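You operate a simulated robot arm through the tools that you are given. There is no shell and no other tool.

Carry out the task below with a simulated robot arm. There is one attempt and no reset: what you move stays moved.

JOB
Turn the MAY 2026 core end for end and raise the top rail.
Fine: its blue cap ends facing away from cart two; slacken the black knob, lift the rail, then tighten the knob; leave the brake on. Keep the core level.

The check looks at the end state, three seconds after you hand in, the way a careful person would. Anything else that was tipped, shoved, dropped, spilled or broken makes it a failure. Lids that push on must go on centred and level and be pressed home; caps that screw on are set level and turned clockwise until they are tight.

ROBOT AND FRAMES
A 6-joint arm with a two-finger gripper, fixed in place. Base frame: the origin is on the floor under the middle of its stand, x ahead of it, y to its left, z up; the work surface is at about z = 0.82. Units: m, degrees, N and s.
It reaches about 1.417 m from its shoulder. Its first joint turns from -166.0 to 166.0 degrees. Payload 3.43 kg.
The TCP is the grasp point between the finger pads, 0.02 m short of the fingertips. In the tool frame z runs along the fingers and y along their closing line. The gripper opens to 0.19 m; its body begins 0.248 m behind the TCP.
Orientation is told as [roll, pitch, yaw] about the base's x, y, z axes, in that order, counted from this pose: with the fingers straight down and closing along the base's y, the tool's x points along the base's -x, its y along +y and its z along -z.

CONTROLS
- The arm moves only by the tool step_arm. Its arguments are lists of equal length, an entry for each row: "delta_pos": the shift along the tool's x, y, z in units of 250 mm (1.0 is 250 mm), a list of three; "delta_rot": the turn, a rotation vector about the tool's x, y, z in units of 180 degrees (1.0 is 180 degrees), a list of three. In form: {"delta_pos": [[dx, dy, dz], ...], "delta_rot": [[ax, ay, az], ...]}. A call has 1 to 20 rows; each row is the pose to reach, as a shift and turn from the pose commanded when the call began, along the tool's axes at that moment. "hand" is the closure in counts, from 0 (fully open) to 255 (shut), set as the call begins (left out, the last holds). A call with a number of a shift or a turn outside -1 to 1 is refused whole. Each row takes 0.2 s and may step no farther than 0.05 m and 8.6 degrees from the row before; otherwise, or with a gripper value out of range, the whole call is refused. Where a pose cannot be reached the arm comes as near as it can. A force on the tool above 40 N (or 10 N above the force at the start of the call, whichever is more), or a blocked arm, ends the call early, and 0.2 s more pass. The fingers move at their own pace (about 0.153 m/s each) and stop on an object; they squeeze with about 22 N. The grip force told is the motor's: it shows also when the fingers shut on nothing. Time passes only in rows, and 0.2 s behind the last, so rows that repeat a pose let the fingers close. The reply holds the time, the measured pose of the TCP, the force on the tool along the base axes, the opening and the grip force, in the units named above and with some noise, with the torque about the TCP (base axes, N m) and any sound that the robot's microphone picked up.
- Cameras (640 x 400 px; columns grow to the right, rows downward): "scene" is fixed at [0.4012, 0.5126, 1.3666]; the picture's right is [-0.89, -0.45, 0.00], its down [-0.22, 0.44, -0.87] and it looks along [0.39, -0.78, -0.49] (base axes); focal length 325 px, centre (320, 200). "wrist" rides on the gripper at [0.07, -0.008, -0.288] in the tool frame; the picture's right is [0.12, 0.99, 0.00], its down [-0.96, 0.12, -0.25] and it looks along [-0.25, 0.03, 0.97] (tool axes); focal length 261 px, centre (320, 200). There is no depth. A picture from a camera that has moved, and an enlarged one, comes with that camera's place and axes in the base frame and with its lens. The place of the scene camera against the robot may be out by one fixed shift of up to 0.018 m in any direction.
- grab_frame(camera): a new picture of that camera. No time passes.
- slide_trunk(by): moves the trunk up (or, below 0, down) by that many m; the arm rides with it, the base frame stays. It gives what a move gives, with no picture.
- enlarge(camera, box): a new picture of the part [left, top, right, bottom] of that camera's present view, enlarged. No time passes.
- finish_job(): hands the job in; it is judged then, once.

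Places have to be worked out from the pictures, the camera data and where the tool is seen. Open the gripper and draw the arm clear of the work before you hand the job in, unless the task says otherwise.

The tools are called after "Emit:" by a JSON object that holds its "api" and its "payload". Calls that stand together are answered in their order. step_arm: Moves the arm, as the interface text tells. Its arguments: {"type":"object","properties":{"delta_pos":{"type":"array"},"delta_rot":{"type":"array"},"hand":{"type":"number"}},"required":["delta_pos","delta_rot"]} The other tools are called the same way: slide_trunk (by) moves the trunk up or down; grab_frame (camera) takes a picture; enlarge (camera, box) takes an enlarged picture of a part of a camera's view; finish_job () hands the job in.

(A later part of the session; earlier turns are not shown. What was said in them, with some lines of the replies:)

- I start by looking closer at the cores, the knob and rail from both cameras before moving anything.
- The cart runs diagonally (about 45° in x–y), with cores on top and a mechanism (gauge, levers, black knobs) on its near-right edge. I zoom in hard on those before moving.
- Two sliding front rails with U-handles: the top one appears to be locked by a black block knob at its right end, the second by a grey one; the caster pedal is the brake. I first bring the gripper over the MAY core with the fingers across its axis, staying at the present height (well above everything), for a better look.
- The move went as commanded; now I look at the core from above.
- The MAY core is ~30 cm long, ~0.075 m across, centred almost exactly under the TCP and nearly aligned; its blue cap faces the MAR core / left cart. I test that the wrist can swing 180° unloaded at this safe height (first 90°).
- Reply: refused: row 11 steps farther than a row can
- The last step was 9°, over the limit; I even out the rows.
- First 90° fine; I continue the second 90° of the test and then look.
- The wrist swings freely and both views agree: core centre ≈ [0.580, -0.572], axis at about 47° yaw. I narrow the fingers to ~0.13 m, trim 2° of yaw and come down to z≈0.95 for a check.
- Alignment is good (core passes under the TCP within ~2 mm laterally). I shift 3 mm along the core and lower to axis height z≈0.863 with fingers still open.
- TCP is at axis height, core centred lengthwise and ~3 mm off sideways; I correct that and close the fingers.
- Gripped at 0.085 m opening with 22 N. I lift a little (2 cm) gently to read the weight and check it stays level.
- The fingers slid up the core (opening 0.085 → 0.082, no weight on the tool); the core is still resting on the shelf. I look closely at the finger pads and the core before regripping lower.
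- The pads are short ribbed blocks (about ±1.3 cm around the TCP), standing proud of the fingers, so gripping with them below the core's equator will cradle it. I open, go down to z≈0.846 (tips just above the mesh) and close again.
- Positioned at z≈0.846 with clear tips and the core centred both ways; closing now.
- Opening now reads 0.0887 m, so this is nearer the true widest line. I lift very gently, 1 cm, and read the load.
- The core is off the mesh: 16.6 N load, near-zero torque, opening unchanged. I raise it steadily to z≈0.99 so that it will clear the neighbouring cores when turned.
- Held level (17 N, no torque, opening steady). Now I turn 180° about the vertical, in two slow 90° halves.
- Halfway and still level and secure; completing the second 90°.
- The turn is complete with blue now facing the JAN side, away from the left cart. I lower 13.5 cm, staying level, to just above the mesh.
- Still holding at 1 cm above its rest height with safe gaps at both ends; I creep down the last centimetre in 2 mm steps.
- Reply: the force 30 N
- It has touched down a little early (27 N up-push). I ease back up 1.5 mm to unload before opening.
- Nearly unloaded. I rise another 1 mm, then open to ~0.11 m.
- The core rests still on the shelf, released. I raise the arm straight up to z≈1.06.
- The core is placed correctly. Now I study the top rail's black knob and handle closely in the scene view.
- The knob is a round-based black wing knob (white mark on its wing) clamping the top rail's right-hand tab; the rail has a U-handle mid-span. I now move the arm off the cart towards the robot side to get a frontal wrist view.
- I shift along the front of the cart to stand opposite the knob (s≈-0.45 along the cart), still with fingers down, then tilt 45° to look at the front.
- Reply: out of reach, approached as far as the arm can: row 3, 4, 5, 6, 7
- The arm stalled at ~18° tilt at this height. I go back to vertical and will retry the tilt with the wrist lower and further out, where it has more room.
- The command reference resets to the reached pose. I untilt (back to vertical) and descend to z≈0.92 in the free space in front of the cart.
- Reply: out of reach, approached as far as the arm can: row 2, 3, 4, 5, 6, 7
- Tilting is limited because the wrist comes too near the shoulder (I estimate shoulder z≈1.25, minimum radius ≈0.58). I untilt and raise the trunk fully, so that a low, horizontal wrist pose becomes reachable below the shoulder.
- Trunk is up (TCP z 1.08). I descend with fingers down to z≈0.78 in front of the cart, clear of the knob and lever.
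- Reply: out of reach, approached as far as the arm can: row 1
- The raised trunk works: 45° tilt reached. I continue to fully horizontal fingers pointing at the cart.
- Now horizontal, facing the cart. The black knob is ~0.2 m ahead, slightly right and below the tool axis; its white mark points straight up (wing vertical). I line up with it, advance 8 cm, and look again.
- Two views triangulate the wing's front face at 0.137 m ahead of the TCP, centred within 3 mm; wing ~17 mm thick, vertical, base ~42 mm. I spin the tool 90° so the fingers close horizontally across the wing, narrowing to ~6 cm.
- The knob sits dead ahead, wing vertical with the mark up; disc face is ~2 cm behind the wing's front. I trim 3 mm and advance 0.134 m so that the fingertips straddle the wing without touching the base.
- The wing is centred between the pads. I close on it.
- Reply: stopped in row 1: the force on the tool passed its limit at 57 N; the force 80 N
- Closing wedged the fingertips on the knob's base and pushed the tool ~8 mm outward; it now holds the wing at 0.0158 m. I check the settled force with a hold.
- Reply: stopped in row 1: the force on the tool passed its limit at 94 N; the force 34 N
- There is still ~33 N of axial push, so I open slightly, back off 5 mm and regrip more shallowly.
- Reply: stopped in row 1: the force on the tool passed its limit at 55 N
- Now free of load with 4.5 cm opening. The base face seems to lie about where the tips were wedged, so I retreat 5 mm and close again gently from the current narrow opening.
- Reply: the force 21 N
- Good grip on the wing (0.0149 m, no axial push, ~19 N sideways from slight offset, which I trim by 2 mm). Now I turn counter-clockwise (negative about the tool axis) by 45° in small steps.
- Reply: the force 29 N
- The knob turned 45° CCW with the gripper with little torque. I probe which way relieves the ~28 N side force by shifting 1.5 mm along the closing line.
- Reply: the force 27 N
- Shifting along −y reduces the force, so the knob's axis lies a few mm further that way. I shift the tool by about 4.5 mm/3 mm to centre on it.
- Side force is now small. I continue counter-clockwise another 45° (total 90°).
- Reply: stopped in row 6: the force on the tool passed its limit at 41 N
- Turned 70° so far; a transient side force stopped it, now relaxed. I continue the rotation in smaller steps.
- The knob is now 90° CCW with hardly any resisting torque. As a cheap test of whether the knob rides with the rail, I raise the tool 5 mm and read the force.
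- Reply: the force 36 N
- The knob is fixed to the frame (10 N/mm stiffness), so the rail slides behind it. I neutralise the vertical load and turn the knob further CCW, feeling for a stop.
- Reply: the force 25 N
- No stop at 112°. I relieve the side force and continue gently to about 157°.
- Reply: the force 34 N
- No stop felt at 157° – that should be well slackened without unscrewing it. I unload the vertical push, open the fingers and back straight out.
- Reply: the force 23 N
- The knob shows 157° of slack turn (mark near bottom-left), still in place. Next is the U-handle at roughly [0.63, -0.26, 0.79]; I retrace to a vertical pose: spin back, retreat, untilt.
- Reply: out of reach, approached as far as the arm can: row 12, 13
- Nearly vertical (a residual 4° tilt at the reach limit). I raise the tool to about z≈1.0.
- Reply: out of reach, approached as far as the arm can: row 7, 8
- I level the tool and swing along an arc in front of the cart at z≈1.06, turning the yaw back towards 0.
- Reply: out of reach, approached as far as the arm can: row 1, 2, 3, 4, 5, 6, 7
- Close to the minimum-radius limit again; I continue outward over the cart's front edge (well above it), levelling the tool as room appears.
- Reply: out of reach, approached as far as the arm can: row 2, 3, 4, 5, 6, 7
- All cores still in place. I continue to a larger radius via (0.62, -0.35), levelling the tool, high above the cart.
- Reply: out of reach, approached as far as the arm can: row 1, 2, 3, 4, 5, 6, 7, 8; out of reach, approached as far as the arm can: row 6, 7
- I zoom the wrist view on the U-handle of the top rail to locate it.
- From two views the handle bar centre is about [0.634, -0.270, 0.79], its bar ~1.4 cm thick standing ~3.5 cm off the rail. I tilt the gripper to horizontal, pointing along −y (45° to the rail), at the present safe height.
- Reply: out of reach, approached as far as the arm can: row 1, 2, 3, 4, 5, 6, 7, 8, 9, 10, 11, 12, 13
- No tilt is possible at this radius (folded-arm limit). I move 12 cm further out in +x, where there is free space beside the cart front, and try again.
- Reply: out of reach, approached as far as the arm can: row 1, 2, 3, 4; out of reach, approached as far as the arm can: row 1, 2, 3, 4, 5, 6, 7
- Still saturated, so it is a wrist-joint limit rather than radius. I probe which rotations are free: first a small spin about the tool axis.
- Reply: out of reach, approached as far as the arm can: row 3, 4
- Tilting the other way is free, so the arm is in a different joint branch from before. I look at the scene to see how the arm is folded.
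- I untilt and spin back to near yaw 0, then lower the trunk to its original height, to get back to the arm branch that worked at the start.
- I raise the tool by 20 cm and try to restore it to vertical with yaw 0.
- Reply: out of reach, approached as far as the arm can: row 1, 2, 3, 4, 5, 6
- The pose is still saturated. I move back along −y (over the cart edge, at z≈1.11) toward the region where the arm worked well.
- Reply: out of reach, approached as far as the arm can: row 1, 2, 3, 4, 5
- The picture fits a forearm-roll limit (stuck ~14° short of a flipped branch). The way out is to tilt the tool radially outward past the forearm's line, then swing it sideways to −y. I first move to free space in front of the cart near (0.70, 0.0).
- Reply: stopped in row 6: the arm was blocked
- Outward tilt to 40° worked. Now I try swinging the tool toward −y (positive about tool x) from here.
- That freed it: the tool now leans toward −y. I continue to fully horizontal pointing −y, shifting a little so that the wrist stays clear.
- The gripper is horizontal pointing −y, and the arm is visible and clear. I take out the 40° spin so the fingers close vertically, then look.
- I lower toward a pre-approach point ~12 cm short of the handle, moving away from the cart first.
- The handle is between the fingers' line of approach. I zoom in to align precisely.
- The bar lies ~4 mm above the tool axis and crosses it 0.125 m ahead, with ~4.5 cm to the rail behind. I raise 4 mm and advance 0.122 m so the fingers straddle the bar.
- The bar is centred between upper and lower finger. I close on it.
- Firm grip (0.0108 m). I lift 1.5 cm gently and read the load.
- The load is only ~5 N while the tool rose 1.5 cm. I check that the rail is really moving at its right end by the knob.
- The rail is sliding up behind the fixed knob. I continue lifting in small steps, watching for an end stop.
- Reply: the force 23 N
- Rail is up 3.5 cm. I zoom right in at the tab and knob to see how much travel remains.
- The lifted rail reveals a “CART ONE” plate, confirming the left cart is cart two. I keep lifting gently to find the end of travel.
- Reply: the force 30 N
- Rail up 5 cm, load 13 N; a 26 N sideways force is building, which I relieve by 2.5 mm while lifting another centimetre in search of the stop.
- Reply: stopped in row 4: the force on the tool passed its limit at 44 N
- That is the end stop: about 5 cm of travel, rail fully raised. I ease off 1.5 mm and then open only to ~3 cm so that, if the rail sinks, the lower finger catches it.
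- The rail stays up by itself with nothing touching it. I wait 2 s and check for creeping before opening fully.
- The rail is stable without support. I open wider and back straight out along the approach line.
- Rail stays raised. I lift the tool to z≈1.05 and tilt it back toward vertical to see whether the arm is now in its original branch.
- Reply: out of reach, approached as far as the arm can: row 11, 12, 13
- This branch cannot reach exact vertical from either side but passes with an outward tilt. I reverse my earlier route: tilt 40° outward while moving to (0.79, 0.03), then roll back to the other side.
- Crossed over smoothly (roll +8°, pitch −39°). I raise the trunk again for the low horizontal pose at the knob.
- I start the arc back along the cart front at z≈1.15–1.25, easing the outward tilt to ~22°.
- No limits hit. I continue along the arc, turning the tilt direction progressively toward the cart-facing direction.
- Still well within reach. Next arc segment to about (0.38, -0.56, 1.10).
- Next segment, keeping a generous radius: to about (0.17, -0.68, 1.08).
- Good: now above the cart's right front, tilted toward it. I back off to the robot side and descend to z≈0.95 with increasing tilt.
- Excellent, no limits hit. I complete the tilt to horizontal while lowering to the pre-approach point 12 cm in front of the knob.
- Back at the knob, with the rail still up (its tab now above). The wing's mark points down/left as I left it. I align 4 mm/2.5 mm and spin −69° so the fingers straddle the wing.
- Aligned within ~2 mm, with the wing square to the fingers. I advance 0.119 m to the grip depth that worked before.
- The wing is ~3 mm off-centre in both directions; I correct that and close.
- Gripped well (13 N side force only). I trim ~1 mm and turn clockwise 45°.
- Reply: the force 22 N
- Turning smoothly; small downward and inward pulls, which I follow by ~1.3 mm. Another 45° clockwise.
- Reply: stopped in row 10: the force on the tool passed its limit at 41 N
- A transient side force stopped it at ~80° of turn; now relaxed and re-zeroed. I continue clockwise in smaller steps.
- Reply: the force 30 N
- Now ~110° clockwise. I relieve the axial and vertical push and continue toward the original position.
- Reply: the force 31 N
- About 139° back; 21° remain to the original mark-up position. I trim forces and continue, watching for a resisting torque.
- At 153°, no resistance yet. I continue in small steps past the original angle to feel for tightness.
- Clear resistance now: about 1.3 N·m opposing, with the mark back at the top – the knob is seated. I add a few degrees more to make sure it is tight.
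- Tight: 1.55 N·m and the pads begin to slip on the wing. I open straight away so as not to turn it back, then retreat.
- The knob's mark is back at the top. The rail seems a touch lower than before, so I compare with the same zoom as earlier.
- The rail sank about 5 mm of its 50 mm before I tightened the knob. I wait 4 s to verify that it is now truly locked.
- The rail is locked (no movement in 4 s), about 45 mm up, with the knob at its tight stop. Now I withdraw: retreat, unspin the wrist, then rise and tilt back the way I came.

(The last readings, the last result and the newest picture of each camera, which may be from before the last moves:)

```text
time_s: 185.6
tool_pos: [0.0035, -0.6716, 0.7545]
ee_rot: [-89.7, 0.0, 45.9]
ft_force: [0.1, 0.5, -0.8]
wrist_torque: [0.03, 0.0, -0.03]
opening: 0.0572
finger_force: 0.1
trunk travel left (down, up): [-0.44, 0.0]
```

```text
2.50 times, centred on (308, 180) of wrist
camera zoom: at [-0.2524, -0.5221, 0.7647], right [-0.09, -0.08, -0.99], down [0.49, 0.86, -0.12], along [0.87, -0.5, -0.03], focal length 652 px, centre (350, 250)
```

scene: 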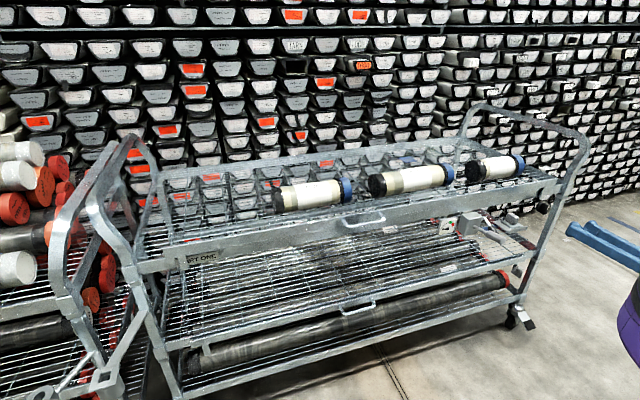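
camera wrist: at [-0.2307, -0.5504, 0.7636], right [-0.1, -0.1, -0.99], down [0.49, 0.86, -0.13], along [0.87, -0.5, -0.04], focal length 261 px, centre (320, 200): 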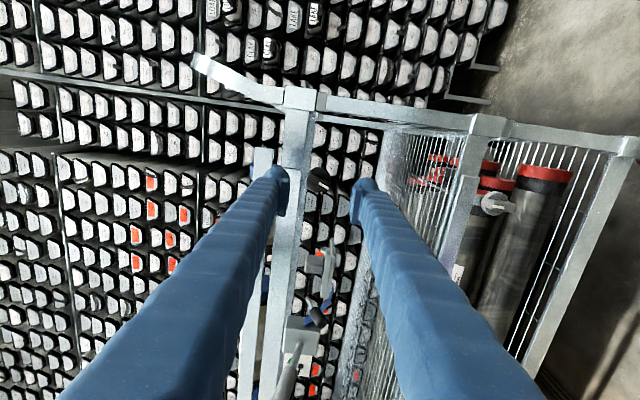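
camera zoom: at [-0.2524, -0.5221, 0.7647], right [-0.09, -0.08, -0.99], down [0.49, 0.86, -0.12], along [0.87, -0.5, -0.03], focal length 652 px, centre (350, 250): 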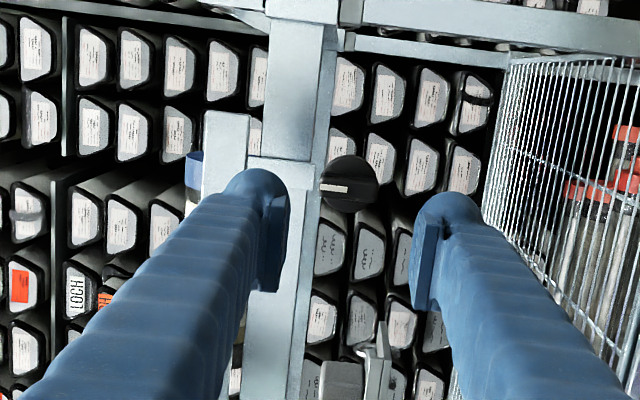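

The knob's mark points up again and the raised rail's tab sits above it. I rise and tilt back away from the cart along the known route.

Emit:
{"api": "step_arm", "payload": {"delta_pos": [[0, -0.1, -0.01], [0, -0.2, -0.02], [0, -0.3, -0.03], [0, -0.4, -0.04], [0, -0.5, -0.04], [0, -0.6, -0.04], [0, -0.7, -0.04], [0, -0.79, -0.04], [0, -0.79, -0.04]], "delta_rot": [[-0.033, 0, 0], [-0.066, 0, 0], [-0.099, 0, 0], [-0.132, 0, 0], [-0.165, 0, 0], [-0.198, 0, 0], [-0.231, 0, 0], [-0.264, 0, 0], [-0.264, 0, 0]]}}

Emit:
{"api": "grab_frame", "payload": {"camera": "wrist"}}

Emit:
{"api": "grab_frame", "payload": {"camera": "scene"}}

Emit:
{"api": "enlarge", "payload": {"camera": "scene", "box": [522, 180, 562, 212]}}

```text
time_s: 187.6
tool_pos: [-0.003, -0.6683, 0.9514]
ee_rot: [-42.1, -0.1, 45.9]
ft_force: [0.6, 0.1, -0.5]
wrist_torque: [-0.02, -0.06, 0.01]
opening: 0.0578
finger_force: 0.1
trunk travel left (down, up): [-0.44, 0.0]
```

```text
taken
camera wrist: at [-0.1865, -0.5885, 1.1723], right [-0.61, 0.43, -0.67], down [0.49, 0.87, 0.11], along [0.62, -0.26, -0.74], focal length 261 px, centre (320, 200)
```

wrist: 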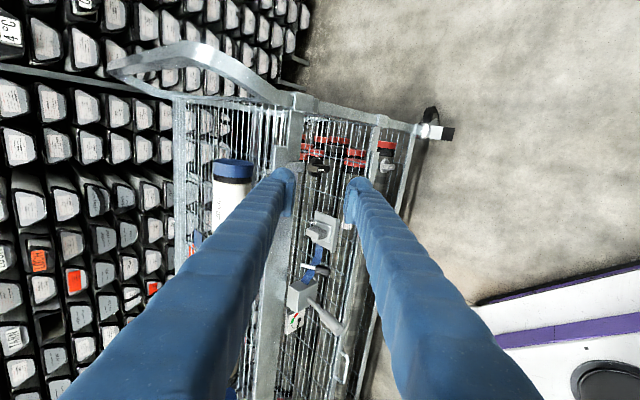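

```text
taken
```

scene: 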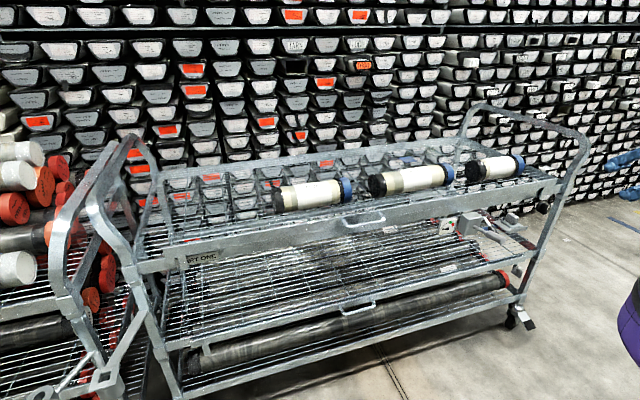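

```text
12.50 times, centred on (542, 196) of scene
camera zoom: at [0.4012, 0.5126, 1.3666], right [-0.89, -0.45, 0.0], down [-0.22, 0.44, -0.87], along [0.39, -0.78, -0.49], focal length 4062 px, centre (-2455, 250)
```

zoom: 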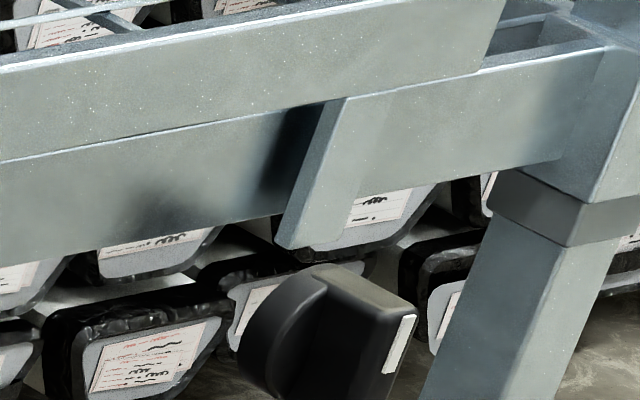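

Rail still locked at the same height. I check the brake pedal, the lever/gauge unit and the cores against the starting pictures.

Emit:
{"api": "enlarge", "payload": {"camera": "scene", "box": [420, 200, 548, 280]}}

Emit:
{"api": "enlarge", "payload": {"camera": "scene", "box": [470, 250, 550, 340]}}

Emit:
{"api": "enlarge", "payload": {"camera": "scene", "box": [250, 130, 570, 330]}}

```text
5.00 times, centred on (484, 240) of scene
camera zoom: at [0.4012, 0.5126, 1.3666], right [-0.89, -0.45, 0.0], down [-0.22, 0.44, -0.87], along [0.39, -0.78, -0.49], focal length 1625 px, centre (-500, 0)
```

zoom: 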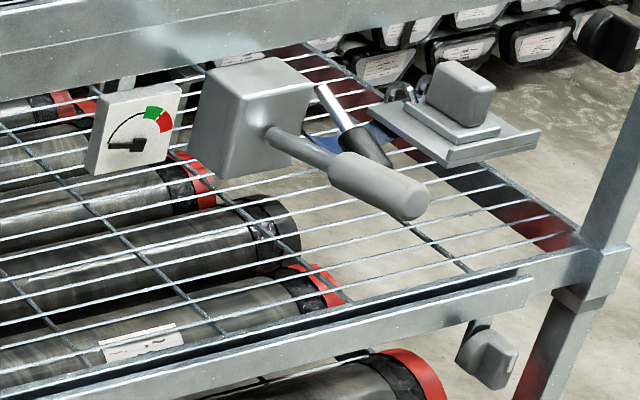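

```text
4.44 times, centred on (510, 295) of scene
camera zoom: at [0.4012, 0.5126, 1.3666], right [-0.89, -0.45, 0.0], down [-0.22, 0.44, -0.87], along [0.39, -0.78, -0.49], focal length 1444 px, centre (-524, -222)
```

zoom: 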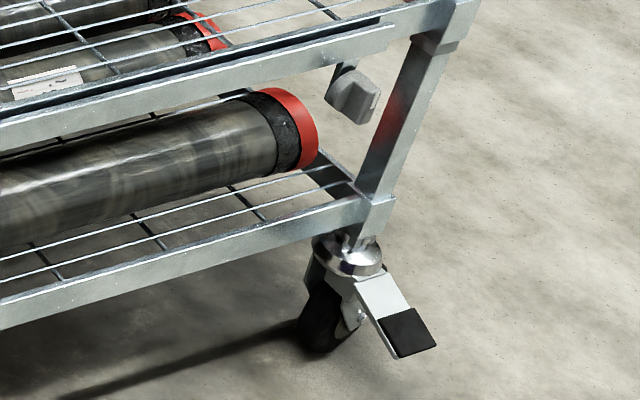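

```text
2.00 times, centred on (410, 230) of scene
camera zoom: at [0.4012, 0.5126, 1.3666], right [-0.89, -0.45, 0.0], down [-0.22, 0.44, -0.87], along [0.39, -0.78, -0.49], focal length 650 px, centre (140, 140)
```

zoom: 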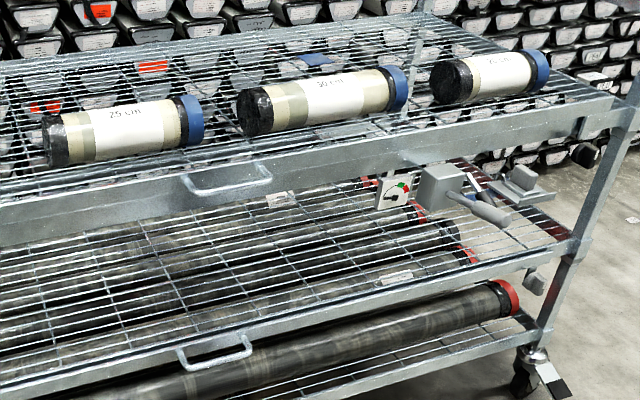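

Everything else is exactly as at the start: brake pedal, lever and gauge, grey knob and the other cores. I open the gripper and confirm that the arm is clear.

Emit:
{"api": "step_arm", "payload": {"delta_pos": [[0, 0, 0], [0.0, 0.05, -0.08], [0.0, 0.08, -0.12], [0, 0.08, -0.12]], "delta_rot": [[0, 0, 0], [0, 0, 0], [0, 0, 0], [0, 0, 0]], "hand": 60}}

Emit:
{"api": "grab_frame", "payload": {"camera": "wrist"}}

Emit:
{"api": "enlarge", "payload": {"camera": "scene", "box": [522, 180, 562, 212]}}

```text
time_s: 188.6
tool_pos: [-0.0278, -0.6441, 0.96]
ee_rot: [-42.3, -0.2, 45.8]
ft_force: [-0.3, 0.2, -0.2]
wrist_torque: [-0.01, -0.01, 0.01]
opening: 0.1453
finger_force: 0.0
trunk travel left (down, up): [-0.44, 0.0]
```

```text
taken
camera wrist: at [-0.2118, -0.5638, 1.1804], right [-0.61, 0.43, -0.67], down [0.49, 0.87, 0.11], along [0.62, -0.26, -0.74], focal length 261 px, centre (320, 200)
```

wrist: 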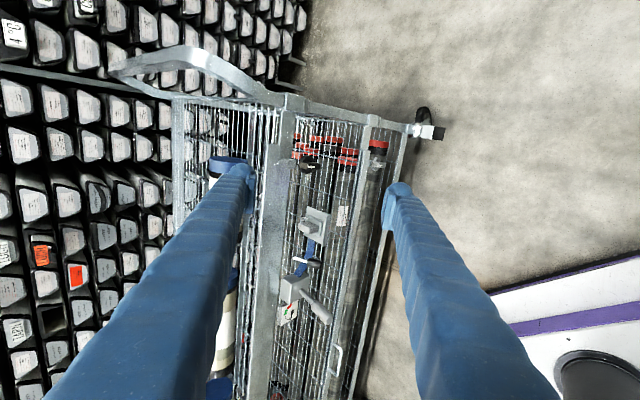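

```text
12.50 times, centred on (542, 196) of scene
camera zoom: at [0.4012, 0.5126, 1.3666], right [-0.89, -0.45, 0.0], down [-0.22, 0.44, -0.87], along [0.39, -0.78, -0.49], focal length 4062 px, centre (-2455, 250)
```

zoom: 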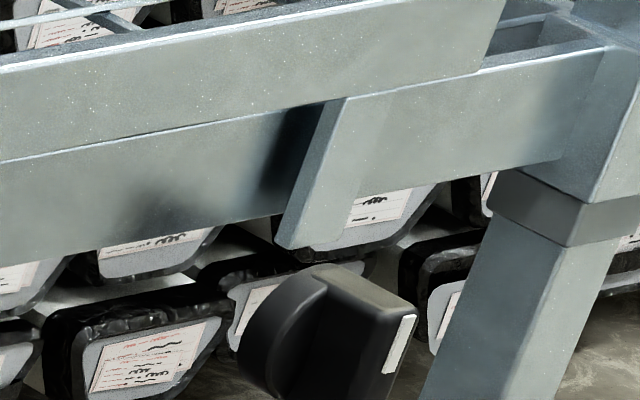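

The gripper is open and clear of the cart. The MAY 2026 core is turned, with its blue cap facing away from cart two. The rail is raised and holding, the black knob is tight, and the brake is untouched. I hand the job in.

Emit:
{"api": "finish_job", "payload": {}}

```text
The job is handed in.
```

I turned the MAY 2026 core end for end and raised the top rail of cart one. I have handed the job in, and no verdict has come back yet.

- **Core:** it sits level in its original spot, with the blue cap facing away from cart two. My first grip slipped before the core left the shelf. The second grip, set lower, held it level throughout.
- **Rail:** it is raised about 45 mm and locked. I lifted it to its end stop at about 50 mm, but it dropped about 5 mm while I was tightening the knob, probably dragged by the fingers. It has not moved since then. If the check wants the rail at full height, this could fall short.
- **Knob:** I turned it clockwise until it resisted firmly, with its mark back at the top where it started. My first grip on it wedged the fingertips and the force reached 94 N for a moment. The pictures show no damage or shift.
- **Everything else:** the brake pedal, lever, gauge, grey knob and the other two cores look the same as in the first pictures. The gripper is open and clear of the cart.
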